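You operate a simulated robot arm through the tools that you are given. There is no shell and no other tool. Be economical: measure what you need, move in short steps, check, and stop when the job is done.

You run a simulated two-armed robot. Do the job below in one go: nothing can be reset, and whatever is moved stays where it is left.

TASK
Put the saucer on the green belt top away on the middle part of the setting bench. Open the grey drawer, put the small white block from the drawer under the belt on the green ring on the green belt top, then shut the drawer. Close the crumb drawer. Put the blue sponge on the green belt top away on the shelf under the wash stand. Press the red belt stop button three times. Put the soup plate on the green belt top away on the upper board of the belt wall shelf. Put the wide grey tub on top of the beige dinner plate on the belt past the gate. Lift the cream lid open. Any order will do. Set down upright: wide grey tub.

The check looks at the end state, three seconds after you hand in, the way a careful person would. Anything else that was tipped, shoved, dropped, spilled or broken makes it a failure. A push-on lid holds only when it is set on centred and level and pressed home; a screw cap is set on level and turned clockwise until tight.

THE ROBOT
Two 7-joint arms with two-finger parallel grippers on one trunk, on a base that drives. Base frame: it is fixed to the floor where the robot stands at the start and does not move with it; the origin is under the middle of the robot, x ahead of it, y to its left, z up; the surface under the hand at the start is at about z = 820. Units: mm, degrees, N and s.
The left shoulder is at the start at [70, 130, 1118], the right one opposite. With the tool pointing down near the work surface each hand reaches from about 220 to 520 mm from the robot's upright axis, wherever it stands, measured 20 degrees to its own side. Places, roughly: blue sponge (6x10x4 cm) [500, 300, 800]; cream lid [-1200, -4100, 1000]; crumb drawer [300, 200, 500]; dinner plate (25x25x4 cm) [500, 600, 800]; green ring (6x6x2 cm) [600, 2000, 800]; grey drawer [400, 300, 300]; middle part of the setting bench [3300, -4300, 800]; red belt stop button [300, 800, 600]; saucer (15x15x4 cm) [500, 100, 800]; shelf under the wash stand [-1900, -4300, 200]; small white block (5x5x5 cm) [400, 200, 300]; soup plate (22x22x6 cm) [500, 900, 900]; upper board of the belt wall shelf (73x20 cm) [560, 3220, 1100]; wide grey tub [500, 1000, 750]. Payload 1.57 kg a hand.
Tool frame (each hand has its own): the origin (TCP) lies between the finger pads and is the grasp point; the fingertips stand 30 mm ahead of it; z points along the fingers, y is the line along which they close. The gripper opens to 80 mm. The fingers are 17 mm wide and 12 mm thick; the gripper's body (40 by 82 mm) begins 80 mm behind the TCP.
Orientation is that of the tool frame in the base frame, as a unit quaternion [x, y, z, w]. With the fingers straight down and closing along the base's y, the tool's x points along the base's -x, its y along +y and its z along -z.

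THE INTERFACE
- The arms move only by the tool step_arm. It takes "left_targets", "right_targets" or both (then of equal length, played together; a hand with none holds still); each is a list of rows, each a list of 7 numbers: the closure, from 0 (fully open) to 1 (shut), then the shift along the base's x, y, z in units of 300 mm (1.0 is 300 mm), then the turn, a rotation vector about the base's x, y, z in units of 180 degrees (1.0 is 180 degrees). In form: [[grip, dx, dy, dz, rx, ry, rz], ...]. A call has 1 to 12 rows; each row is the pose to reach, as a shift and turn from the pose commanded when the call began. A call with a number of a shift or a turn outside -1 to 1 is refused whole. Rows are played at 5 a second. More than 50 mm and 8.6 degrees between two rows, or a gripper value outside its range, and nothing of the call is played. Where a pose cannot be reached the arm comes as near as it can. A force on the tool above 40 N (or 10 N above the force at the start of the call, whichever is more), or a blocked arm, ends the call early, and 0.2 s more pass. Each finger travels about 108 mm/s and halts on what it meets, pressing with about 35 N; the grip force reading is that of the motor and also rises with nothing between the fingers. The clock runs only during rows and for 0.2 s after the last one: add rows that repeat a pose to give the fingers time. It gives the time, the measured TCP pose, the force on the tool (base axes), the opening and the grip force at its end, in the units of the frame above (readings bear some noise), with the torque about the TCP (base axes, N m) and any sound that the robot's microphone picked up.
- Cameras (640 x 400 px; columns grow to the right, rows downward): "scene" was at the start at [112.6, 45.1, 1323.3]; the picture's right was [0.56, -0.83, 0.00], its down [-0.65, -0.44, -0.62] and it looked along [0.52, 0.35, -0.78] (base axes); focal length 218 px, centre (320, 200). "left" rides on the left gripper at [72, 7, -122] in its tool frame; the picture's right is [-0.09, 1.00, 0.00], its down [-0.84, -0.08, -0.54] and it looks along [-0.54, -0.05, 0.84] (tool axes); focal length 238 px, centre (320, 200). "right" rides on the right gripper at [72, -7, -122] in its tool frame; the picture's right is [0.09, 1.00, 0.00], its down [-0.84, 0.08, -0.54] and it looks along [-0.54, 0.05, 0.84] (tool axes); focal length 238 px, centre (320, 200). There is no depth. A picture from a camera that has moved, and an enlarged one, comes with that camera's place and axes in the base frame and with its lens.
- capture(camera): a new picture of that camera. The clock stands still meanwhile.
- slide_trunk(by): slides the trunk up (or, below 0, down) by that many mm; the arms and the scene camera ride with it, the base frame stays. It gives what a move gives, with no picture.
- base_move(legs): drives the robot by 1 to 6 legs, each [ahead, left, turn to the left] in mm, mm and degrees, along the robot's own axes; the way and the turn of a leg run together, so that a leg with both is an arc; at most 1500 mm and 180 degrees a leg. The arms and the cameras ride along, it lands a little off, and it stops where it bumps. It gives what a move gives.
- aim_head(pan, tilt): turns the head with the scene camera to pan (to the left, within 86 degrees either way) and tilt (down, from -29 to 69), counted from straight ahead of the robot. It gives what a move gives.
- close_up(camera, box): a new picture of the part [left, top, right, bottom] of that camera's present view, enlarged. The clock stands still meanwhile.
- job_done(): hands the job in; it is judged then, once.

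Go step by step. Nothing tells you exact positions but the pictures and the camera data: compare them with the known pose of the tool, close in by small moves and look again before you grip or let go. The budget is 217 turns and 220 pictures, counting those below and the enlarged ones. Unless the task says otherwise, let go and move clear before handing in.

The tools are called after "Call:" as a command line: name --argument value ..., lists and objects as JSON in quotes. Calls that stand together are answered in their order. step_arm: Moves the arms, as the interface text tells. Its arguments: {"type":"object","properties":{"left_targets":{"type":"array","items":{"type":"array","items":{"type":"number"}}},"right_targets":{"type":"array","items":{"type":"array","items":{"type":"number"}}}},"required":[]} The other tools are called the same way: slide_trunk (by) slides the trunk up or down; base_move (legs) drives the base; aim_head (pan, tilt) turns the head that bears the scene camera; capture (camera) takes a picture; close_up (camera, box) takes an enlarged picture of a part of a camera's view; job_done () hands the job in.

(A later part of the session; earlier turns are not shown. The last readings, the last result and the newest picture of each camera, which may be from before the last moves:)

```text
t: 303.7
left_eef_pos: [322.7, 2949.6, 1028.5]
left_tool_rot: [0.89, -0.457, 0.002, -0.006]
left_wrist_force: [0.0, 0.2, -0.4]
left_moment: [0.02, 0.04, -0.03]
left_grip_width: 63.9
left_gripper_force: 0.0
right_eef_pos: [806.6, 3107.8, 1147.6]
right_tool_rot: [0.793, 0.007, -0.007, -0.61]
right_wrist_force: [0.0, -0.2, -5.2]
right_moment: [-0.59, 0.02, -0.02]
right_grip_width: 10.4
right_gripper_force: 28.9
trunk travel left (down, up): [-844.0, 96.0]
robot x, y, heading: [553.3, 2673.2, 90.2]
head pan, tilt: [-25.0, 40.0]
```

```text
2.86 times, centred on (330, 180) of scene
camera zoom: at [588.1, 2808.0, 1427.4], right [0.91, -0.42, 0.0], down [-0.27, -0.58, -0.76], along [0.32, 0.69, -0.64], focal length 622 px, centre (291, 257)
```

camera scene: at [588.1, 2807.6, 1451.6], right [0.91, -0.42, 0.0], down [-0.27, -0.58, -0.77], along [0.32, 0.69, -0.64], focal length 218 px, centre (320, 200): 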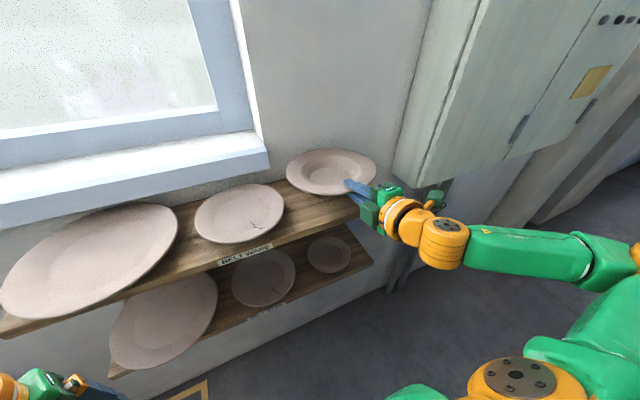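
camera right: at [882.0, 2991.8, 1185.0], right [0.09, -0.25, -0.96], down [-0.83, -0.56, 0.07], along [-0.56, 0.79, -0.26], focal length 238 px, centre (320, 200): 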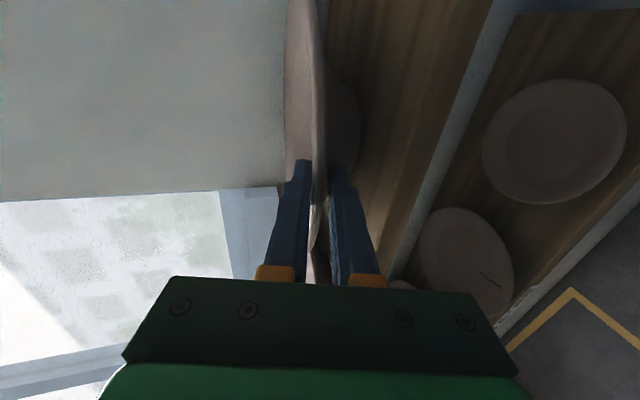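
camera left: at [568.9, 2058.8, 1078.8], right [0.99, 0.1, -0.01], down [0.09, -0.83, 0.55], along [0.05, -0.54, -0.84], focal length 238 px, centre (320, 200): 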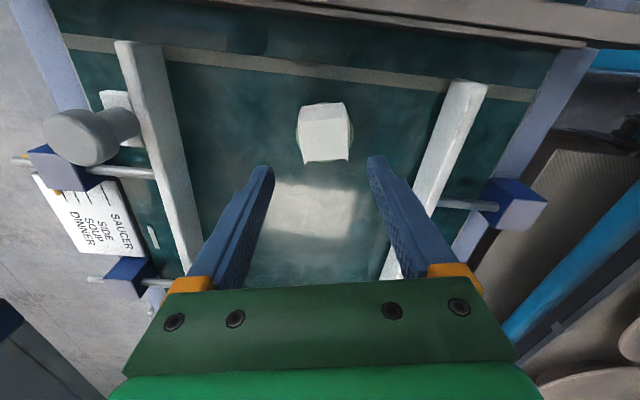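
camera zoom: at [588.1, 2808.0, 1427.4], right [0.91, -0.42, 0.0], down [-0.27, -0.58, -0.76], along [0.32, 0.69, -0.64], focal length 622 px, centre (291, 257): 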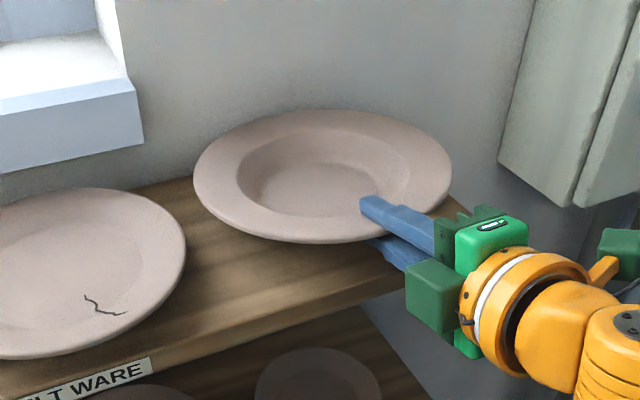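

Nicely over the board. I continue down in 4–5 mm slides.

Call:
slide_trunk --by -6

Call:
slide_trunk --by -5

Call:
slide_trunk --by -4

```text
t: 304.3
left_eef_pos: [321.7, 2947.2, 1022.5]
left_tool_rot: [0.89, -0.456, 0.002, -0.006]
left_wrist_force: [0.0, -0.5, -0.2]
left_moment: [0.0, -0.01, 0.0]
left_grip_width: 64.3
left_gripper_force: 0.1
right_eef_pos: [806.2, 3105.8, 1142.7]
right_tool_rot: [0.791, 0.007, -0.007, -0.612]
right_wrist_force: [0.6, -1.8, -2.3]
right_moment: [-0.12, 0.03, 0.01]
right_grip_width: 10.6
right_gripper_force: 28.3
trunk travel left (down, up): [-838.0, 102.0]
robot x, y, heading: [552.5, 2677.3, 90.2]
head pan, tilt: [-25.0, 40.0]
```

```text
t: 304.8
left_eef_pos: [320.9, 2947.5, 1018.3]
left_tool_rot: [0.89, -0.456, 0.0, -0.006]
left_wrist_force: [0.9, -0.6, 0.4]
left_moment: [-0.04, -0.02, -0.01]
left_grip_width: 63.9
left_gripper_force: 0.1
right_eef_pos: [806.5, 3105.3, 1138.5]
right_tool_rot: [0.79, 0.007, -0.006, -0.612]
right_wrist_force: [1.6, 0.0, 5.6]
right_moment: [0.2, 0.11, -0.13]
right_grip_width: 10.2
right_gripper_force: 28.2
trunk travel left (down, up): [-833.0, 107.0]
robot x, y, heading: [549.8, 2676.5, 90.3]
head pan, tilt: [-25.0, 40.0]
```

```text
t: 305.4
left_eef_pos: [322.0, 2944.6, 1014.5]
left_tool_rot: [0.89, -0.456, 0.0, -0.008]
left_wrist_force: [0.0, -0.3, -0.2]
left_moment: [0.02, 0.01, -0.01]
left_grip_width: 64.2
left_gripper_force: 0.1
right_eef_pos: [805.1, 3103.6, 1136.4]
right_tool_rot: [0.789, 0.008, -0.006, -0.614]
right_wrist_force: [3.9, 3.3, 20.1]
right_moment: [1.35, 0.17, -0.27]
right_grip_width: 11.1
right_gripper_force: 28.7
trunk travel left (down, up): [-829.0, 111.0]
robot x, y, heading: [548.7, 2676.7, 90.1]
head pan, tilt: [-25.0, 40.0]
```

The plate rests on the board. I relieve 2 mm, open the fingers moderately, and back straight out.

Call:
slide_trunk --by 2

Call:
step_arm --right_targets '[[0.75, 0, 0, 0, 0, 0, 0], [0.6, 0, 0, 0, 0, 0, 0], [0.55, 0, 0, 0, 0, 0, 0], [0.55, 0, 0, 0, 0, 0, 0]]'

Call:
close_up --camera "scene" --box '[230, 110, 430, 250]'

```text
t: 305.9
left_eef_pos: [319.9, 2945.4, 1017.1]
left_tool_rot: [0.89, -0.457, 0.0, -0.008]
left_wrist_force: [-0.2, 0.3, 0.5]
left_moment: [-0.02, 0.0, -0.01]
left_grip_width: 63.9
left_gripper_force: 0.2
right_eef_pos: [806.0, 3102.8, 1137.3]
right_tool_rot: [0.79, 0.008, -0.006, -0.613]
right_wrist_force: [3.8, 3.7, 18.1]
right_moment: [1.21, 0.15, -0.3]
right_grip_width: 10.9
right_gripper_force: 28.6
trunk travel left (down, up): [-831.0, 109.0]
robot x, y, heading: [548.9, 2674.0, 90.1]
head pan, tilt: [-25.0, 40.0]
```

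```text
t: 306.9
left_eef_pos: [321.9, 2948.2, 1015.7]
left_tool_rot: [0.89, -0.456, 0.001, -0.007]
left_wrist_force: [0.3, -0.6, -0.2]
left_moment: [0.01, 0.01, -0.02]
left_grip_width: 63.9
left_gripper_force: 0.1
right_eef_pos: [805.7, 3106.9, 1134.7]
right_tool_rot: [0.792, 0.007, -0.007, -0.611]
right_wrist_force: [-0.9, 0.3, 0.5]
right_moment: [0.01, -0.05, 0.01]
right_grip_width: 36.3
right_gripper_force: 0.1
trunk travel left (down, up): [-831.0, 109.0]
robot x, y, heading: [555.5, 2677.0, 90.1]
head pan, tilt: [-25.0, 40.0]
```

```text
2.86 times, centred on (330, 180) of scene
camera zoom: at [587.1, 2806.1, 1414.7], right [0.91, -0.42, 0.0], down [-0.27, -0.58, -0.77], along [0.32, 0.69, -0.64], focal length 622 px, centre (291, 257)
```

zoom: 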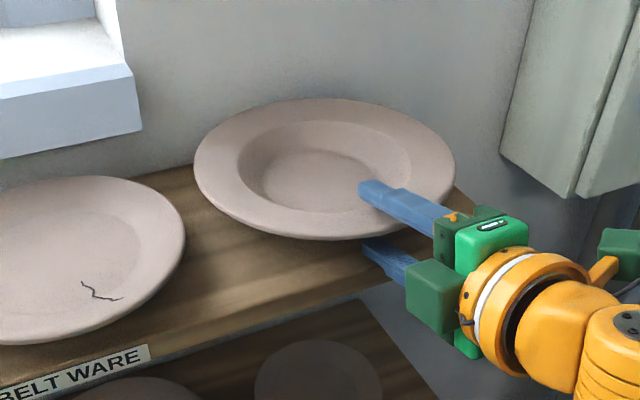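

The plate stands freely on the board. I withdraw along the tool axis, then back off.

Call:
step_arm --right_targets '[[0.55, 0, -0.05, 0.013, 0, 0, 0], [0.55, 0, -0.1, 0.026, 0, 0, 0], [0.55, 0, -0.16, 0.042, 0, 0, 0], [0.55, 0, -0.22, 0.058, 0, 0, 0], [0.55, 0, -0.3, 0.08, 0, 0, 0]]'

Call:
base_move --legs '[[-150, 0, 0]]'

Call:
capture --camera "scene"

```text
t: 308.1
left_eef_pos: [321.2, 2947.6, 1016.1]
left_tool_rot: [0.89, -0.456, 0.001, -0.006]
left_wrist_force: [0.0, -0.1, 0.1]
left_moment: [0.03, -0.04, -0.03]
left_grip_width: 63.8
left_gripper_force: 0.1
right_eef_pos: [862.7, 3053.3, 1178.4]
right_tool_rot: [0.791, 0.008, -0.008, -0.611]
right_wrist_force: [0.0, 0.4, 0.3]
right_moment: [0.01, 0.01, 0.0]
right_grip_width: 36.1
right_gripper_force: 0.1
right hand out of reach, approached as far as the arm can: row 1, 2, 3, 4, 5
trunk travel left (down, up): [-831.0, 109.0]
robot x, y, heading: [553.5, 2672.8, 90.5]
head pan, tilt: [-25.0, 40.0]
```

```text
t: 309.4
left_eef_pos: [322.3, 2799.4, 1014.9]
left_tool_rot: [0.889, -0.457, 0.002, -0.005]
left_wrist_force: [0.4, 0.2, -0.4]
left_moment: [-0.04, 0.0, -0.06]
left_grip_width: 64.0
left_gripper_force: 0.0
right_eef_pos: [862.7, 2908.4, 1177.2]
right_tool_rot: [0.793, 0.007, -0.009, -0.609]
right_wrist_force: [0.2, -0.4, 0.4]
right_moment: [-0.01, 0.01, 0.03]
right_grip_width: 36.1
right_gripper_force: 0.2
trunk travel left (down, up): [-831.0, 109.0]
robot x, y, heading: [551.5, 2525.8, 90.1]
head pan, tilt: [-25.0, 40.0]
```

```text
65 pictures are left
camera scene: at [587.7, 2659.3, 1414.3], right [0.91, -0.42, 0.0], down [-0.27, -0.58, -0.76], along [0.32, 0.69, -0.64], focal length 218 px, centre (320, 200)
```

scene: 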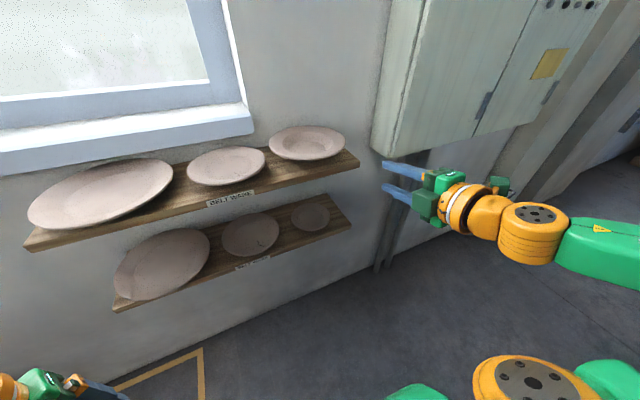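

The soup plate sits on the upper board. I zoom in once to be sure it's stable.

Call:
close_up --camera "scene" --box '[180, 100, 380, 230]'

```text
3.08 times, centred on (280, 165) of scene
camera zoom: at [587.7, 2659.3, 1414.3], right [0.91, -0.42, 0.0], down [-0.27, -0.58, -0.76], along [0.32, 0.69, -0.64], focal length 670 px, centre (443, 308)
```

zoom: 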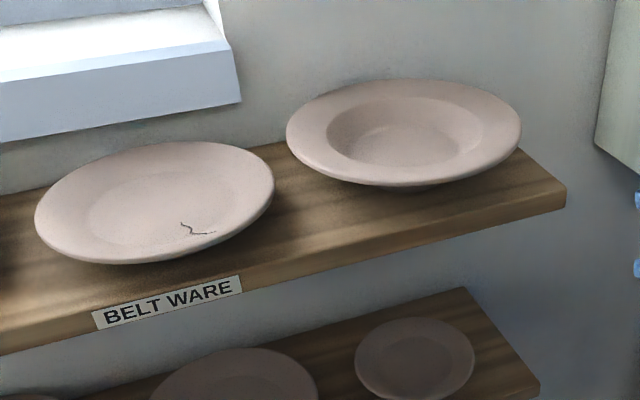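

All good there. Next the sponge (left hand) and saucer (right hand). I drive back round the post and along the belt.

Call:
base_move --legs '[[0, 600, 0], [-90, 260, 0], [-1400, 0, 0], [-680, 0, 0]]'

Call:
base_move --legs '[[0, 0, -130]]'

Call:
slide_trunk --by -75

Call:
aim_head --pan 40 --tilt 40

Call:
capture --camera "scene"

```text
t: 324.3
left_eef_pos: [-537.3, 627.6, 1016.2]
left_tool_rot: [0.889, -0.457, 0.0, -0.005]
left_wrist_force: [0.2, 0.4, 0.1]
left_moment: [-0.04, -0.03, 0.0]
left_grip_width: 64.0
left_gripper_force: 0.1
right_eef_pos: [3.6, 736.2, 1178.1]
right_tool_rot: [0.792, 0.009, -0.008, -0.61]
right_wrist_force: [0.8, 0.9, -0.2]
right_moment: [0.03, 0.02, 0.01]
right_grip_width: 36.2
right_gripper_force: 0.0
trunk travel left (down, up): [-831.0, 109.0]
robot x, y, heading: [-305.3, 357.2, 90.4]
head pan, tilt: [-25.0, 40.0]
```

```text
t: 330.1
left_eef_pos: [49.8, 350.6, 1016.0]
left_tool_rot: [0.046, 0.999, -0.006, 0.001]
left_wrist_force: [-0.2, 0.0, -0.8]
left_moment: [0.0, -0.03, 0.01]
left_grip_width: 64.1
left_gripper_force: 0.0
right_eef_pos: [-221.8, -127.3, 1177.8]
right_tool_rot: [-0.336, 0.718, -0.551, 0.261]
right_wrist_force: [0.2, 0.4, -0.6]
right_moment: [-0.01, 0.01, -0.03]
right_grip_width: 36.1
right_gripper_force: 0.1
trunk travel left (down, up): [-831.0, 109.0]
robot x, y, heading: [-308.6, 356.8, -40.9]
head pan, tilt: [-25.0, 40.0]
```

```text
t: 331.3
left_eef_pos: [49.1, 351.6, 941.6]
left_tool_rot: [0.046, 0.999, -0.007, 0.002]
left_wrist_force: [-0.6, -0.1, -0.4]
left_moment: [0.01, -0.06, 0.0]
left_grip_width: 63.8
left_gripper_force: 0.1
right_eef_pos: [-222.1, -128.6, 1104.2]
right_tool_rot: [-0.336, 0.717, -0.552, 0.261]
right_wrist_force: [-0.1, 0.2, -0.1]
right_moment: [0.0, 0.01, -0.02]
right_grip_width: 35.9
right_gripper_force: 0.1
trunk travel left (down, up): [-756.0, 184.0]
robot x, y, heading: [-306.4, 355.4, -40.7]
head pan, tilt: [-25.0, 40.0]
```

```text
t: 332.6
left_eef_pos: [50.1, 351.4, 941.0]
left_tool_rot: [0.045, 0.999, -0.006, 0.001]
left_wrist_force: [0.1, 0.4, -0.1]
left_moment: [-0.01, -0.03, 0.03]
left_grip_width: 64.1
left_gripper_force: 0.1
right_eef_pos: [-222.7, -127.4, 1103.4]
right_tool_rot: [-0.336, 0.718, -0.551, 0.261]
right_wrist_force: [0.0, 0.4, 1.2]
right_moment: [0.01, -0.03, 0.02]
right_grip_width: 35.8
right_gripper_force: 0.0
trunk travel left (down, up): [-756.0, 184.0]
robot x, y, heading: [-306.7, 354.6, -40.8]
head pan, tilt: [40.0, 40.0]
```

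```text
63 pictures are left
camera scene: at [-183.9, 323.6, 1339.7], right [-0.01, -1.0, 0.0], down [-0.64, 0.01, -0.77], along [0.77, -0.01, -0.64], focal length 218 px, centre (320, 200)
```

scene: 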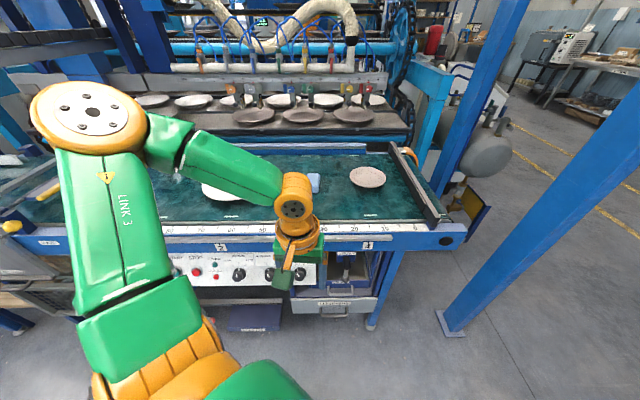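

Sponge at about (527, 339), saucer at about (552, 124). I drive in and place the left hand above the sponge.

Call:
base_move --legs '[[270, 222, 0]]'

Call:
step_arm --left_targets '[[0, 0.1, 0, 0, 0, 0, 0], [0, 0.2, 0, 0, 0, 0, 0], [0, 0.3, 0, 0, 0, 0, 0]]'

Call:
capture --camera "left"

Call:
capture --camera "scene"

```text
t: 334.9
left_eef_pos: [400.7, 340.1, 940.3]
left_tool_rot: [0.047, 0.999, -0.007, 0.003]
left_wrist_force: [1.2, 0.8, 0.1]
left_moment: [0.02, -0.05, 0.01]
left_grip_width: 64.2
left_gripper_force: 0.0
right_eef_pos: [127.2, -139.1, 1102.6]
right_tool_rot: [-0.336, 0.716, -0.552, 0.262]
right_wrist_force: [0.0, 0.1, -1.7]
right_moment: [-0.01, -0.01, -0.01]
right_grip_width: 36.0
right_gripper_force: 0.1
trunk travel left (down, up): [-756.0, 184.0]
robot x, y, heading: [47.9, 343.2, -40.8]
head pan, tilt: [40.0, 40.0]
```

```text
t: 335.7
left_eef_pos: [492.6, 340.6, 938.7]
left_tool_rot: [0.046, 0.999, -0.006, 0.001]
left_wrist_force: [0.2, -0.3, -0.3]
left_moment: [0.01, 0.01, -0.02]
left_grip_width: 79.8
left_gripper_force: 0.1
right_eef_pos: [130.5, -138.5, 1103.2]
right_tool_rot: [-0.337, 0.717, -0.552, 0.26]
right_wrist_force: [0.6, 0.5, 0.2]
right_moment: [-0.01, 0.02, 0.0]
right_grip_width: 35.9
right_gripper_force: 0.1
trunk travel left (down, up): [-756.0, 184.0]
robot x, y, heading: [44.9, 341.8, -40.8]
head pan, tilt: [40.0, 40.0]
```

```text
62 pictures are left
camera left: at [421.1, 355.7, 1061.4], right [0.18, 0.98, -0.01], down [0.83, -0.15, 0.55], along [0.53, -0.11, -0.84], focal length 238 px, centre (320, 200)
```

left: 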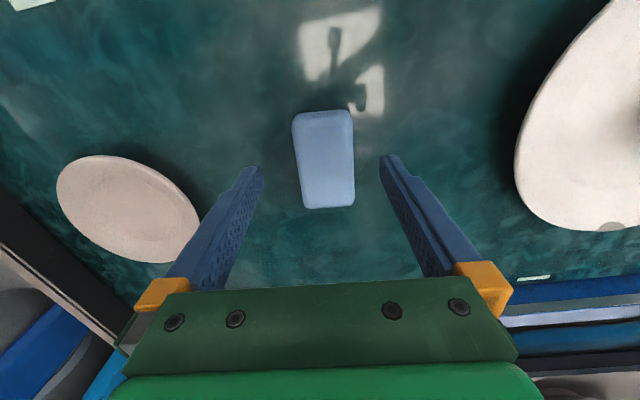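

```text
61 pictures are left
camera scene: at [168.9, 312.9, 1339.6], right [-0.01, -1.0, 0.0], down [-0.64, 0.01, -0.77], along [0.77, -0.01, -0.64], focal length 218 px, centre (320, 200)
```

scene: 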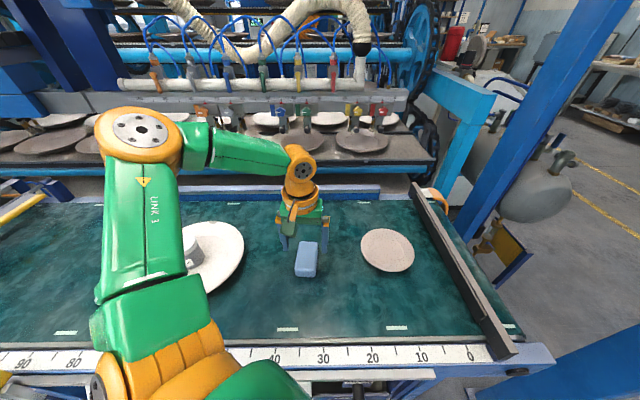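

Sponge centre at about (511, 339). I descend and grip it.

Call:
step_arm --left_targets '[[0, 0.06, -0.004, -0.08, 0, 0, 0], [0, 0.06, -0.004, -0.17, 0, 0, 0], [0, 0.06, -0.004, -0.25, 0, 0, 0], [0, 0.06, -0.004, -0.295, 0, 0, 0], [0.6, 0.06, -0.004, -0.295, 0, 0, 0], [1, 0.06, -0.004, -0.295, 0, 0, 0], [1, 0.06, -0.004, -0.295, 0, 0, 0]]'

Call:
step_arm --left_targets '[[1, 0, 0, 0.1, 0, 0, 0], [1, 0, 0, 0.25, 0, 0, 0], [1, -0.1, 0, 0.36, 0, 0, 0], [1, -0.2, 0, 0.45, 0, 0, 0], [1, -0.3, 0, 0.5, 0, 0, 0]]'

Call:
capture --camera "left"

```text
t: 337.3
left_eef_pos: [510.6, 339.2, 851.0]
left_tool_rot: [0.047, 0.999, -0.007, 0.002]
left_wrist_force: [-0.8, -0.2, -0.3]
left_moment: [0.01, 0.02, -0.02]
left_grip_width: 54.0
left_gripper_force: 35.3
right_eef_pos: [129.5, -137.5, 1103.2]
right_tool_rot: [-0.337, 0.717, -0.551, 0.261]
right_wrist_force: [0.4, -0.2, 0.0]
right_moment: [0.02, 0.01, 0.02]
right_grip_width: 35.9
right_gripper_force: 0.0
trunk travel left (down, up): [-756.0, 184.0]
robot x, y, heading: [47.0, 345.6, -40.9]
head pan, tilt: [40.0, 40.0]
```

```text
t: 338.5
left_eef_pos: [417.8, 338.9, 1002.4]
left_tool_rot: [0.046, 0.999, -0.007, 0.002]
left_wrist_force: [-0.9, -0.2, -0.6]
left_moment: [0.0, -0.05, 0.02]
left_grip_width: 53.8
left_gripper_force: 35.2
right_eef_pos: [126.7, -137.4, 1102.7]
right_tool_rot: [-0.336, 0.717, -0.552, 0.262]
right_wrist_force: [0.6, 0.1, -0.3]
right_moment: [-0.02, -0.01, 0.01]
right_grip_width: 36.0
right_gripper_force: 0.1
trunk travel left (down, up): [-756.0, 184.0]
robot x, y, heading: [44.6, 344.8, -41.0]
head pan, tilt: [40.0, 40.0]
```

```text
60 pictures are left
camera left: at [346.1, 354.3, 1125.0], right [0.18, 0.98, -0.01], down [0.82, -0.15, 0.55], along [0.54, -0.11, -0.84], focal length 238 px, centre (320, 200)
```

left: 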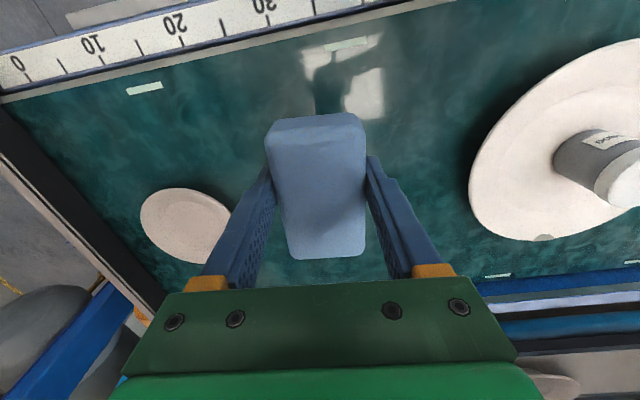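

Sponge in hand. Now the saucer: I turn to heading 0 so the right hand approaches its lip straight from the front.

Call:
base_move --legs '[[0, 0, 41]]'

Call:
base_move --legs '[[-30, 16, 0]]'

Call:
step_arm --right_targets '[[0.65, 0, 0.05, -0.1, 0, 0, 0], [0.65, 0, 0.1, -0.2, 0, 0, 0], [0.65, 0, 0.15, -0.3, 0, 0, 0], [0.65, 0, 0.2, -0.4, 0, 0, 0], [0.65, 0, 0.23, -0.5, 0, 0, 0]]'

Call:
aim_head --pan -20 --tilt 45

Call:
capture --camera "scene"

Call:
capture --camera "right"

```text
t: 340.8
left_eef_pos: [327.9, 588.3, 1002.7]
left_tool_rot: [-0.311, 0.95, -0.005, 0.004]
left_wrist_force: [0.1, 0.8, -0.8]
left_moment: [-0.02, -0.03, 0.0]
left_grip_width: 53.9
left_gripper_force: 34.7
right_eef_pos: [427.5, 38.9, 1103.1]
right_tool_rot: [0.568, -0.551, 0.424, -0.44]
right_wrist_force: [-0.3, 0.7, 0.4]
right_moment: [-0.02, 0.0, 0.01]
right_grip_width: 36.0
right_gripper_force: 0.0
trunk travel left (down, up): [-756.0, 184.0]
robot x, y, heading: [45.1, 343.4, 0.6]
head pan, tilt: [40.0, 40.0]
```

```text
t: 341.7
left_eef_pos: [301.9, 603.3, 1001.1]
left_tool_rot: [-0.311, 0.95, -0.003, 0.002]
left_wrist_force: [0.2, -0.5, -0.3]
left_moment: [0.03, 0.06, -0.01]
left_grip_width: 53.9
left_gripper_force: 34.7
right_eef_pos: [402.9, 51.9, 1100.6]
right_tool_rot: [0.569, -0.553, 0.422, -0.439]
right_wrist_force: [-0.1, 0.6, 0.6]
right_moment: [0.01, -0.01, 0.02]
right_grip_width: 35.8
right_gripper_force: 0.0
trunk travel left (down, up): [-756.0, 184.0]
robot x, y, heading: [11.4, 357.2, 1.0]
head pan, tilt: [40.0, 40.0]
```

```text
t: 342.9
left_eef_pos: [298.3, 605.0, 1002.0]
left_tool_rot: [-0.312, 0.95, -0.005, 0.003]
left_wrist_force: [-1.0, -0.3, -0.4]
left_moment: [0.03, -0.03, 0.0]
left_grip_width: 54.3
left_gripper_force: 35.0
right_eef_pos: [402.9, 121.2, 948.2]
right_tool_rot: [0.567, -0.551, 0.425, -0.441]
right_wrist_force: [0.3, 0.0, -0.1]
right_moment: [0.05, 0.0, 0.03]
right_grip_width: 28.2
right_gripper_force: 0.0
right hand out of reach, approached as far as the arm can: row 1, 2, 3, 4, 5
trunk travel left (down, up): [-756.0, 184.0]
robot x, y, heading: [11.7, 358.9, 0.7]
head pan, tilt: [40.0, 40.0]
```

```text
t: 344.2
left_eef_pos: [298.1, 606.4, 1004.1]
left_tool_rot: [-0.312, 0.95, -0.006, 0.003]
left_wrist_force: [-0.3, -0.5, -0.1]
left_moment: [-0.03, -0.01, -0.01]
left_grip_width: 54.4
left_gripper_force: 34.8
right_eef_pos: [402.7, 121.0, 949.5]
right_tool_rot: [0.568, -0.551, 0.424, -0.44]
right_wrist_force: [0.1, 0.2, -0.2]
right_moment: [0.02, 0.01, -0.01]
right_grip_width: 28.0
right_gripper_force: 0.0
trunk travel left (down, up): [-756.0, 184.0]
robot x, y, heading: [14.2, 362.2, 0.9]
head pan, tilt: [-20.0, 45.0]
```

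```text
59 pictures are left
camera scene: at [141.5, 336.6, 1332.5], right [-0.33, -0.94, 0.0], down [-0.67, 0.23, -0.71], along [0.67, -0.23, -0.71], focal length 218 px, centre (320, 200)
```

scene: 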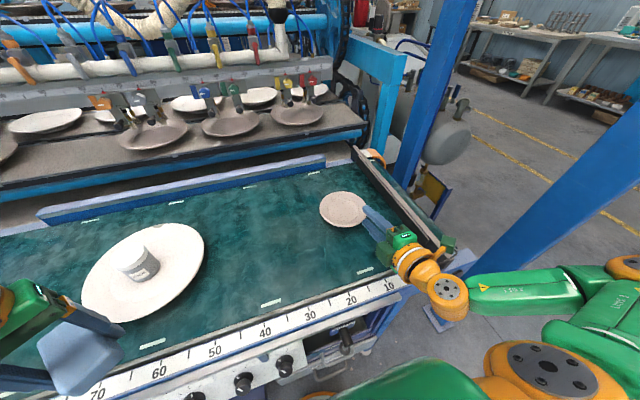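

```text
58 pictures are left
camera right: at [289.0, 43.7, 986.7], right [-0.25, -0.1, -0.96], down [-0.57, 0.82, 0.07], along [0.78, 0.57, -0.26], focal length 238 px, centre (320, 200)
```

right: 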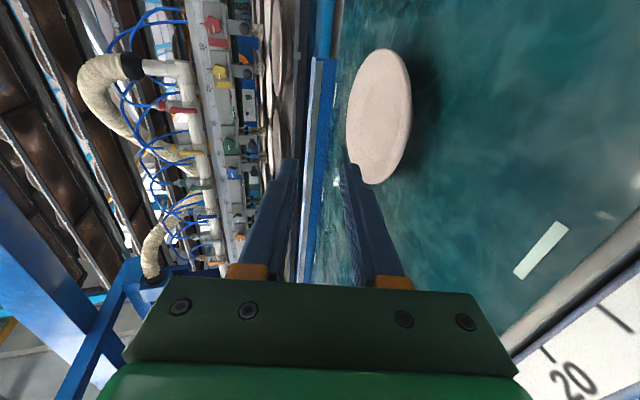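

The saucer's rim is about (540, 120, 850) with near lip at x≈463. I lower to a pre-grasp point just in front of it.

Call:
step_arm --right_targets '[[0.65, 0.01, 0, -0.1, 0, 0, 0], [0.65, 0.02, 0, -0.2, 0, 0, 0], [0.65, 0.03, -0.003, -0.285, 0, 0, 0], [0.65, 0.03, -0.003, -0.285, 0, 0, 0]]'

Call:
capture --camera "right"

Call:
close_up --camera "scene" --box '[290, 160, 450, 290]'

```text
t: 345.2
left_eef_pos: [298.3, 604.9, 1003.3]
left_tool_rot: [-0.311, 0.95, -0.005, 0.003]
left_wrist_force: [-1.7, -0.2, 0.1]
left_moment: [0.0, -0.02, -0.01]
left_grip_width: 54.2
left_gripper_force: 34.7
right_eef_pos: [410.8, 119.7, 862.3]
right_tool_rot: [0.568, -0.552, 0.424, -0.44]
right_wrist_force: [-0.3, 0.6, -0.6]
right_moment: [0.02, -0.03, -0.01]
right_grip_width: 27.8
right_gripper_force: 0.0
trunk travel left (down, up): [-756.0, 184.0]
robot x, y, heading: [12.9, 362.0, 0.4]
head pan, tilt: [-20.0, 45.0]
```

```text
57 pictures are left
camera right: at [297.7, 42.9, 900.6], right [-0.25, -0.1, -0.96], down [-0.57, 0.82, 0.07], along [0.78, 0.57, -0.26], focal length 238 px, centre (320, 200)
```

right: 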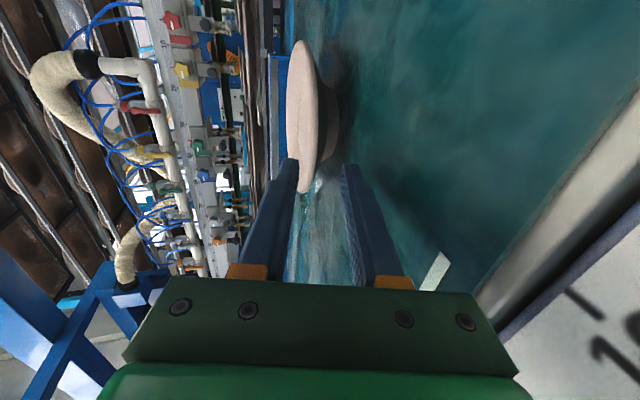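

```text
3.08 times, centred on (370, 225) of scene
camera zoom: at [141.5, 336.5, 1332.5], right [-0.33, -0.94, 0.0], down [-0.67, 0.23, -0.71], along [0.67, -0.23, -0.71], focal length 670 px, centre (166, 123)
```

zoom: 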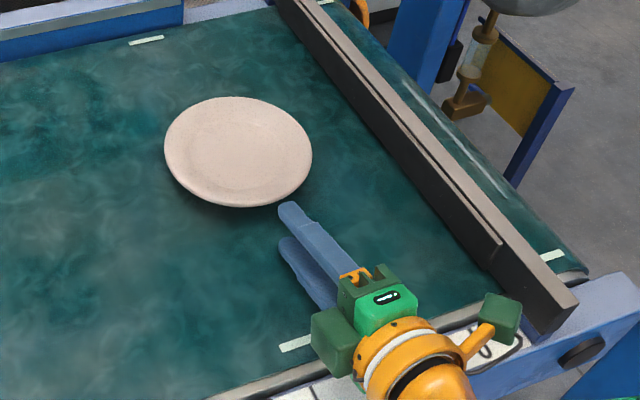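

The lip lies midway between the fingertips. I advance along the tool axis.

Call:
step_arm --right_targets '[[0.65, 0.05, 0.002, -0.012, 0, 0, 0], [0.65, 0.1, 0.003, -0.025, 0, 0, 0], [0.65, 0.155, 0.005, -0.038, 0, 0, 0]]'

Call:
capture --camera "right"

Call:
close_up --camera "scene" --box '[290, 160, 450, 290]'

```text
t: 346.0
left_eef_pos: [297.9, 605.3, 1001.8]
left_tool_rot: [-0.311, 0.95, -0.005, 0.004]
left_wrist_force: [0.9, 0.8, -0.1]
left_moment: [0.0, 0.0, 0.02]
left_grip_width: 54.0
left_gripper_force: 35.0
right_eef_pos: [457.6, 122.1, 852.1]
right_tool_rot: [0.569, -0.551, 0.424, -0.439]
right_wrist_force: [-0.1, -0.3, 1.5]
right_moment: [-0.03, -0.02, -0.02]
right_grip_width: 27.2
right_gripper_force: 0.0
trunk travel left (down, up): [-756.0, 184.0]
robot x, y, heading: [15.7, 362.9, 0.8]
head pan, tilt: [-20.0, 45.0]
```

```text
55 pictures are left
camera right: at [344.6, 45.1, 889.4], right [-0.25, -0.1, -0.96], down [-0.57, 0.82, 0.07], along [0.78, 0.57, -0.26], focal length 238 px, centre (320, 200)
```

right: 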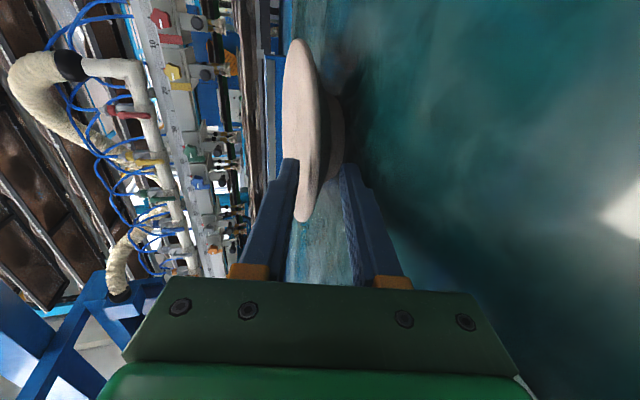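

```text
3.08 times, centred on (370, 225) of scene
camera zoom: at [140.9, 336.7, 1332.6], right [-0.33, -0.94, 0.0], down [-0.67, 0.23, -0.71], along [0.67, -0.23, -0.71], focal length 670 px, centre (166, 123)
```

zoom: 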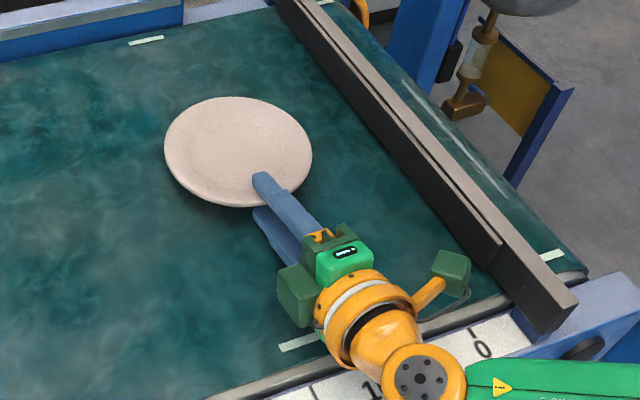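

Upper finger over, lower under the lip. I close and lift slowly.

Call:
step_arm --right_targets '[[0.85, 0, 0, 0, 0, 0, 0], [1, 0, 0, 0, 0, 0, 0], [1, 0, 0, 0, 0, 0, 0], [1, 0, 0, 0.02, 0, 0, 0], [1, 0, 0, 0.06, 0, 0, 0], [1, 0, 0, 0.12, 0, 0, 0], [1, 0, 0, 0.2, 0, 0, 0], [1, 0, 0, 0.3, 0, 0, 0]]'

Call:
capture --camera "right"

Call:
capture --camera "scene"

```text
t: 347.8
left_eef_pos: [297.7, 605.8, 1001.3]
left_tool_rot: [-0.312, 0.95, -0.005, 0.004]
left_wrist_force: [-0.3, 0.4, 0.3]
left_moment: [-0.02, 0.01, -0.04]
left_grip_width: 53.9
left_gripper_force: 34.8
right_eef_pos: [456.8, 121.6, 940.7]
right_tool_rot: [0.569, -0.552, 0.423, -0.439]
right_wrist_force: [-0.1, -0.3, -1.6]
right_moment: [-0.02, 0.19, 0.03]
right_grip_width: 8.2
right_gripper_force: 26.8
trunk travel left (down, up): [-756.0, 184.0]
robot x, y, heading: [12.7, 357.7, 0.5]
head pan, tilt: [-20.0, 45.0]
```

```text
53 pictures are left
camera right: at [344.9, 44.4, 978.9], right [-0.25, -0.1, -0.96], down [-0.57, 0.82, 0.07], along [0.78, 0.57, -0.26], focal length 238 px, centre (320, 200)
```

right: 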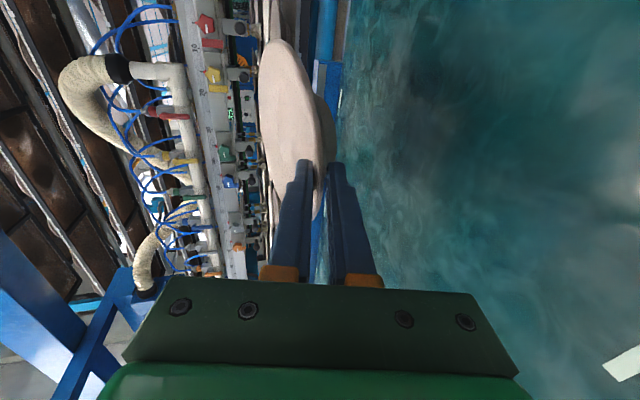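

```text
52 pictures are left
camera scene: at [141.8, 336.5, 1332.4], right [-0.33, -0.94, 0.0], down [-0.67, 0.23, -0.71], along [0.67, -0.23, -0.71], focal length 218 px, centre (320, 200)
```

scene: 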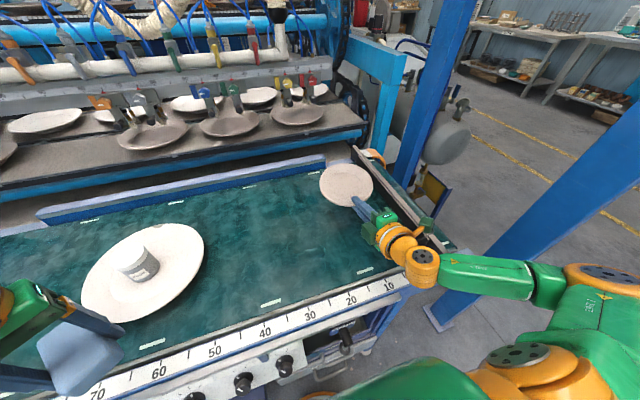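

Saucer held (8 mm lip), sponge held. I back away from the belt, turn toward the far benches and drive down the room.

Call:
step_arm --right_targets '[[1, 0, 0, 0.1, 0, 0, 0], [1, 0, 0, 0.2, 0, 0, 0]]'

Call:
base_move --legs '[[-400, 0, 0], [0, 0, -90], [1400, 0, 0], [1000, 0, 0]]'

Call:
aim_head --pan 40 --tilt 15

Call:
capture --camera "scene"

Call:
aim_head --pan -25 --tilt 15

Call:
capture --camera "scene"

```text
t: 348.4
left_eef_pos: [297.8, 604.2, 1001.7]
left_tool_rot: [-0.311, 0.95, -0.005, 0.004]
left_wrist_force: [0.6, -0.1, 0.7]
left_moment: [0.0, 0.0, 0.02]
left_grip_width: 53.9
left_gripper_force: 36.2
right_eef_pos: [456.0, 120.8, 1001.7]
right_tool_rot: [0.569, -0.551, 0.423, -0.44]
right_wrist_force: [0.3, 0.4, -1.8]
right_moment: [0.0, 0.17, 0.03]
right_grip_width: 8.1
right_gripper_force: 27.1
trunk travel left (down, up): [-756.0, 184.0]
robot x, y, heading: [14.1, 360.6, 0.5]
head pan, tilt: [-20.0, 45.0]
```

```text
t: 366.1
left_eef_pos: [-91.0, -2329.5, 1003.1]
left_tool_rot: [0.448, 0.894, -0.007, -0.001]
left_wrist_force: [0.0, 0.4, -0.5]
left_moment: [-0.02, -0.01, -0.03]
left_grip_width: 54.0
left_gripper_force: 35.4
right_eef_pos: [-573.7, -2490.9, 1001.2]
right_tool_rot: [-0.015, 0.792, -0.611, 0.014]
right_wrist_force: [-0.3, -0.6, -2.3]
right_moment: [0.2, -0.03, 0.02]
right_grip_width: 8.0
right_gripper_force: 26.9
trunk travel left (down, up): [-756.0, 184.0]
robot x, y, heading: [-338.6, -2049.2, -88.9]
head pan, tilt: [-20.0, 45.0]
```

```text
t: 367.4
left_eef_pos: [-92.2, -2329.8, 1002.1]
left_tool_rot: [0.448, 0.894, -0.006, -0.001]
left_wrist_force: [0.5, -0.2, 0.0]
left_moment: [0.0, -0.03, 0.0]
left_grip_width: 53.7
left_gripper_force: 35.3
right_eef_pos: [-574.0, -2491.9, 1001.2]
right_tool_rot: [-0.014, 0.793, -0.609, 0.014]
right_wrist_force: [1.0, -0.2, -2.5]
right_moment: [0.14, 0.01, -0.01]
right_grip_width: 8.2
right_gripper_force: 27.2
trunk travel left (down, up): [-756.0, 184.0]
robot x, y, heading: [-338.4, -2047.8, -88.7]
head pan, tilt: [40.0, 15.0]
```

```text
51 pictures are left
camera scene: at [-275.9, -2166.5, 1379.2], right [-0.75, -0.66, 0.0], down [-0.17, 0.2, -0.97], along [0.64, -0.73, -0.26], focal length 218 px, centre (320, 200)
```

scene: 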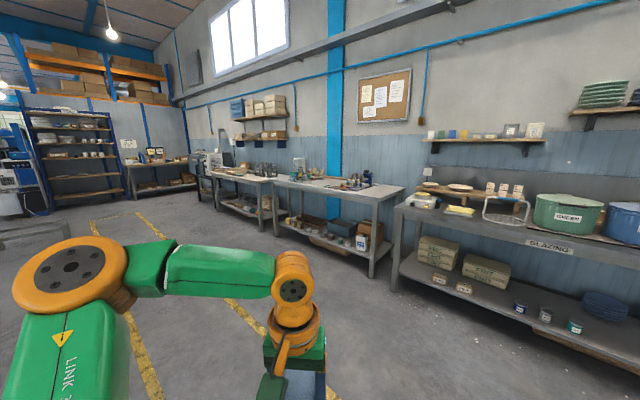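

```text
t: 368.7
left_eef_pos: [-91.4, -2329.1, 1001.3]
left_tool_rot: [0.448, 0.894, -0.006, -0.001]
left_wrist_force: [0.0, 0.2, -1.0]
left_moment: [0.01, 0.01, 0.03]
left_grip_width: 54.0
left_gripper_force: 34.9
right_eef_pos: [-572.8, -2491.3, 1000.1]
right_tool_rot: [-0.014, 0.793, -0.609, 0.014]
right_wrist_force: [0.2, 0.1, -2.3]
right_moment: [0.19, 0.02, 0.03]
right_grip_width: 8.4
right_gripper_force: 26.9
trunk travel left (down, up): [-756.0, 184.0]
robot x, y, heading: [-337.6, -2045.4, -88.9]
head pan, tilt: [-25.0, 15.0]
```

```text
50 pictures are left
camera scene: at [-374.9, -2181.5, 1379.2], right [-0.92, 0.4, 0.0], down [0.1, 0.24, -0.97], along [-0.39, -0.88, -0.26], focal length 218 px, centre (320, 200)
```

scene: 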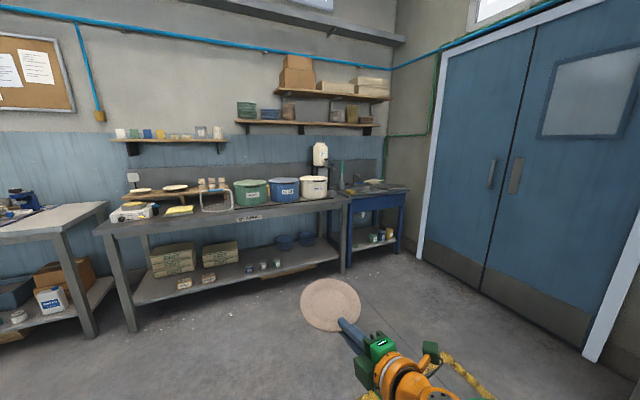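

I see the glazing bench with green, blue and cream pots, the blue wash stand at right, and the setting bench further left. I drive toward the setting bench first.

Call:
base_move --legs '[[800, 0, -1.2], [0, 1500, 0], [0, 1400, 0]]'

Call:
aim_head --pan 20 --tilt 20

Call:
capture --camera "scene"

```text
t: 386.6
left_eef_pos: [2802.6, -3128.6, 1002.7]
left_tool_rot: [0.461, 0.888, -0.005, -0.001]
left_wrist_force: [-0.2, 0.9, 0.0]
left_moment: [0.03, 0.03, 0.0]
left_grip_width: 54.1
left_gripper_force: 34.5
right_eef_pos: [2316.1, -3279.6, 1000.8]
right_tool_rot: [-0.005, 0.792, -0.61, 0.006]
right_wrist_force: [-0.5, 0.4, -3.4]
right_moment: [0.19, 0.02, 0.02]
right_grip_width: 8.1
right_gripper_force: 27.0
trunk travel left (down, up): [-756.0, 184.0]
robot x, y, heading: [2564.1, -2840.9, -90.2]
head pan, tilt: [-25.0, 15.0]
```

```text
t: 387.7
left_eef_pos: [2802.7, -3129.9, 1001.2]
left_tool_rot: [0.46, 0.888, -0.006, -0.001]
left_wrist_force: [-0.3, -0.1, 0.1]
left_moment: [0.0, -0.01, -0.02]
left_grip_width: 54.0
left_gripper_force: 34.8
right_eef_pos: [2317.2, -3280.4, 999.9]
right_tool_rot: [-0.005, 0.792, -0.61, 0.006]
right_wrist_force: [0.7, 0.3, -1.7]
right_moment: [0.2, -0.01, -0.01]
right_grip_width: 8.2
right_gripper_force: 26.9
trunk travel left (down, up): [-756.0, 184.0]
robot x, y, heading: [2564.5, -2843.7, -90.3]
head pan, tilt: [20.0, 20.0]
```

```text
49 pictures are left
camera scene: at [2594.2, -2977.4, 1371.1], right [-0.94, -0.34, 0.0], down [-0.11, 0.32, -0.94], along [0.32, -0.88, -0.34], focal length 218 px, centre (320, 200)
```

scene: 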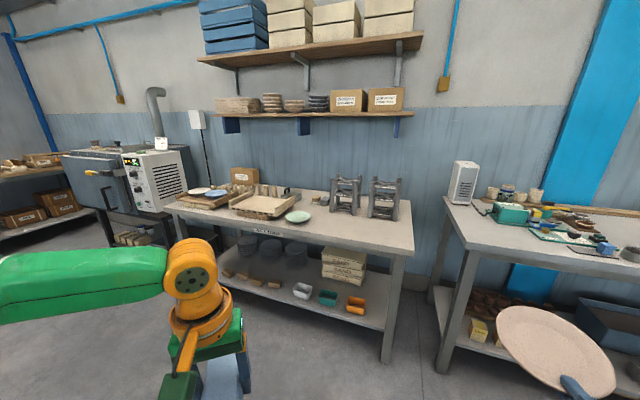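

The setting bench spans x≈2490–4090 with its front at y≈−3935. I move in front of its middle for a closer look.

Call:
base_move --legs '[[0, 750, 0], [150, 0, 0]]'

Call:
aim_head --pan -5 --tilt 35

Call:
capture --camera "scene"

```text
t: 392.7
left_eef_pos: [3547.6, -3283.0, 1003.1]
left_tool_rot: [0.461, 0.888, -0.007, -0.002]
left_wrist_force: [0.0, 0.0, -0.3]
left_moment: [-0.01, 0.01, 0.03]
left_grip_width: 54.0
left_gripper_force: 35.5
right_eef_pos: [3060.5, -3432.8, 1001.3]
right_tool_rot: [-0.004, 0.791, -0.611, 0.005]
right_wrist_force: [0.4, -0.8, -2.0]
right_moment: [0.18, -0.01, -0.01]
right_grip_width: 8.2
right_gripper_force: 27.1
trunk travel left (down, up): [-756.0, 184.0]
robot x, y, heading: [3306.6, -2997.3, -90.5]
head pan, tilt: [20.0, 20.0]
```

```text
t: 393.6
left_eef_pos: [3546.3, -3285.5, 1001.7]
left_tool_rot: [0.46, 0.888, -0.007, -0.001]
left_wrist_force: [0.1, 0.1, -1.2]
left_moment: [0.02, 0.03, -0.02]
left_grip_width: 54.2
left_gripper_force: 34.5
right_eef_pos: [3060.4, -3434.9, 1000.1]
right_tool_rot: [-0.004, 0.792, -0.61, 0.005]
right_wrist_force: [0.2, 0.6, -2.8]
right_moment: [0.15, 0.01, 0.02]
right_grip_width: 8.2
right_gripper_force: 26.6
trunk travel left (down, up): [-756.0, 184.0]
robot x, y, heading: [3307.6, -2996.6, -90.6]
head pan, tilt: [-5.0, 35.0]
```

```text
48 pictures are left
camera scene: at [3299.0, -3133.4, 1347.2], right [-1.0, 0.09, 0.0], down [0.05, 0.57, -0.82], along [-0.08, -0.82, -0.57], focal length 218 px, centre (320, 200)
```

scene: 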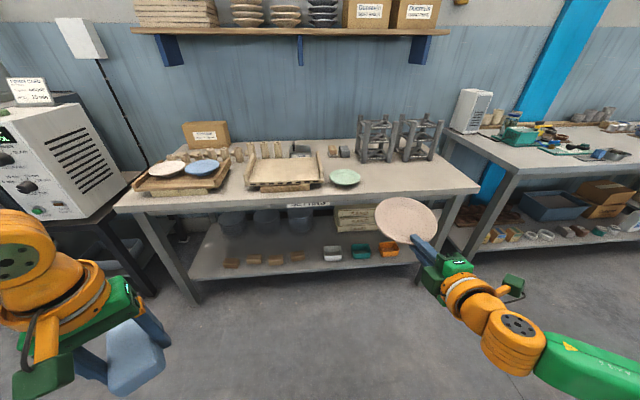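

I zoom in on the bench's middle part to choose a free spot.

Call:
close_up --camera "scene" --box '[225, 110, 465, 220]'

```text
2.67 times, centred on (345, 165) of scene
camera zoom: at [3299.0, -3133.4, 1347.2], right [-1.0, 0.09, 0.0], down [0.05, 0.57, -0.82], along [-0.08, -0.82, -0.57], focal length 581 px, centre (253, 293)
```

zoom: 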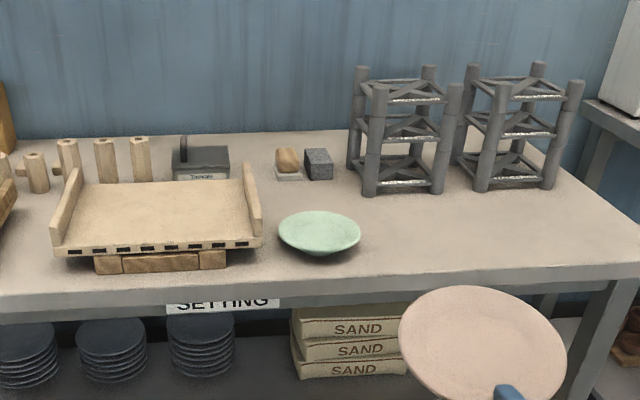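

Free space in the middle part lies behind the green plate, around (3112, −4240). To keep the hand off the green plate I'll come in from the right-front with heading −40°. I turn and move partway.

Call:
base_move --legs '[[0, 0, 50.6]]'

Call:
base_move --legs '[[97, -640, 0]]'

Call:
aim_head --pan -30 --tilt 40

Call:
capture --camera "scene"

```text
t: 396.3
left_eef_pos: [3682.4, -2997.9, 1002.0]
left_tool_rot: [0.04, 0.999, -0.006, 0.001]
left_wrist_force: [0.5, -0.5, 0.3]
left_moment: [0.03, -0.04, -0.01]
left_grip_width: 53.8
left_gripper_force: 35.3
right_eef_pos: [3488.2, -3468.1, 1001.2]
right_tool_rot: [-0.34, 0.716, -0.55, 0.264]
right_wrist_force: [0.5, 0.1, -2.2]
right_moment: [0.1, 0.13, -0.01]
right_grip_width: 8.2
right_gripper_force: 26.9
trunk travel left (down, up): [-756.0, 184.0]
robot x, y, heading: [3307.3, -2993.5, -39.7]
head pan, tilt: [-5.0, 35.0]
```

```text
t: 399.9
left_eef_pos: [3350.4, -3545.9, 1003.0]
left_tool_rot: [0.036, 0.999, -0.006, 0.002]
left_wrist_force: [0.3, -0.4, -0.2]
left_moment: [0.0, -0.01, 0.0]
left_grip_width: 54.0
left_gripper_force: 34.6
right_eef_pos: [3157.6, -4015.9, 1001.2]
right_tool_rot: [-0.344, 0.714, -0.549, 0.266]
right_wrist_force: [0.5, 0.1, -1.3]
right_moment: [0.08, 0.15, 0.01]
right_grip_width: 8.0
right_gripper_force: 27.3
trunk travel left (down, up): [-756.0, 184.0]
robot x, y, heading: [2977.0, -3547.8, -39.5]
head pan, tilt: [-5.0, 35.0]
```

```text
t: 400.8
left_eef_pos: [3350.6, -3544.6, 1002.4]
left_tool_rot: [0.036, 0.999, -0.006, 0.002]
left_wrist_force: [-0.7, -0.2, 0.5]
left_moment: [0.01, -0.02, -0.02]
left_grip_width: 53.9
left_gripper_force: 34.5
right_eef_pos: [3158.5, -4016.5, 1000.3]
right_tool_rot: [-0.343, 0.714, -0.549, 0.266]
right_wrist_force: [1.0, -0.3, -1.8]
right_moment: [0.15, 0.11, -0.01]
right_grip_width: 8.2
right_gripper_force: 27.0
trunk travel left (down, up): [-756.0, 184.0]
robot x, y, heading: [2978.0, -3548.8, -39.6]
head pan, tilt: [-30.0, 40.0]
```

```text
46 pictures are left
camera scene: at [3043.6, -3657.8, 1339.6], right [-0.94, -0.35, 0.0], down [-0.22, 0.6, -0.77], along [0.27, -0.72, -0.64], focal length 218 px, centre (320, 200)
```

scene: 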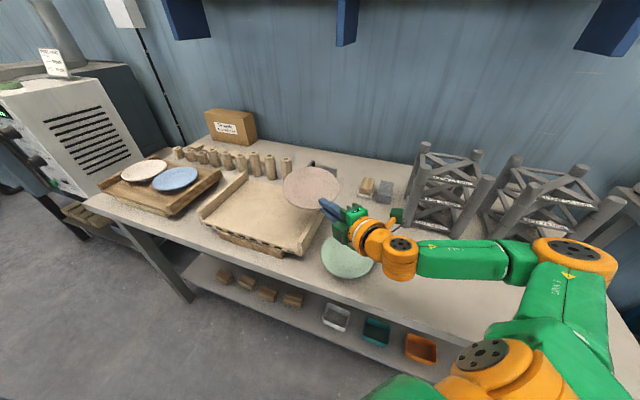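

With both views the bench top comes out at z≈840, green plate at (3098, −3998), stones at y≈−4290; the free spot's centre is about (3090, −4180). I level the saucer by pitching the hand down 11° and move the base over.

Call:
step_arm --right_targets '[[1, 0, 0, 0, 0.0195, 0.0235, 0], [1, 0, 0, 0, 0.039, 0.047, 0]]'

Call:
base_move --legs '[[-62, -157, 0]]'

Call:
capture --camera "scene"

```text
t: 401.4
left_eef_pos: [3349.4, -3546.6, 1002.0]
left_tool_rot: [0.036, 0.999, -0.006, 0.001]
left_wrist_force: [0.1, -0.7, -0.8]
left_moment: [-0.05, 0.02, 0.0]
left_grip_width: 54.0
left_gripper_force: 35.2
right_eef_pos: [3157.3, -4016.3, 1000.8]
right_tool_rot: [-0.367, 0.764, -0.477, 0.233]
right_wrist_force: [-1.4, -0.6, -3.4]
right_moment: [0.1, 0.13, 0.01]
right_grip_width: 8.0
right_gripper_force: 27.0
trunk travel left (down, up): [-756.0, 184.0]
robot x, y, heading: [2970.8, -3547.5, -39.6]
head pan, tilt: [-30.0, 40.0]
```

```text
t: 402.8
left_eef_pos: [3203.5, -3624.3, 1001.5]
left_tool_rot: [0.036, 0.999, -0.007, 0.0]
left_wrist_force: [-0.4, 0.1, 0.6]
left_moment: [-0.03, 0.02, -0.01]
left_grip_width: 53.8
left_gripper_force: 35.3
right_eef_pos: [3011.5, -4096.4, 1000.4]
right_tool_rot: [-0.366, 0.764, -0.477, 0.233]
right_wrist_force: [0.6, 1.2, -1.9]
right_moment: [0.11, 0.15, -0.02]
right_grip_width: 8.1
right_gripper_force: 26.4
trunk travel left (down, up): [-756.0, 184.0]
robot x, y, heading: [2827.2, -3628.5, -39.7]
head pan, tilt: [-30.0, 40.0]
```

```text
45 pictures are left
camera scene: at [2898.1, -3736.7, 1339.6], right [-0.94, -0.35, 0.0], down [-0.23, 0.6, -0.77], along [0.27, -0.72, -0.64], focal length 218 px, centre (320, 200)
```

scene: 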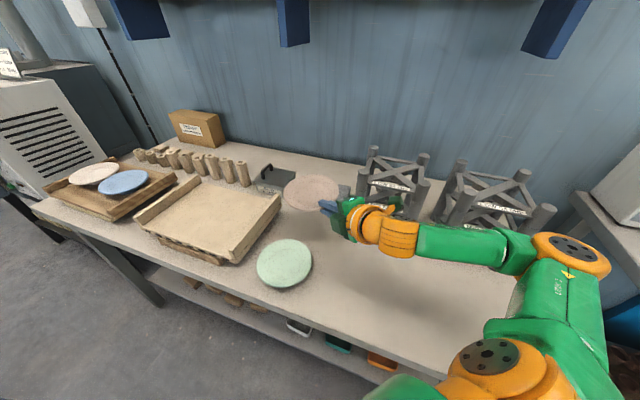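

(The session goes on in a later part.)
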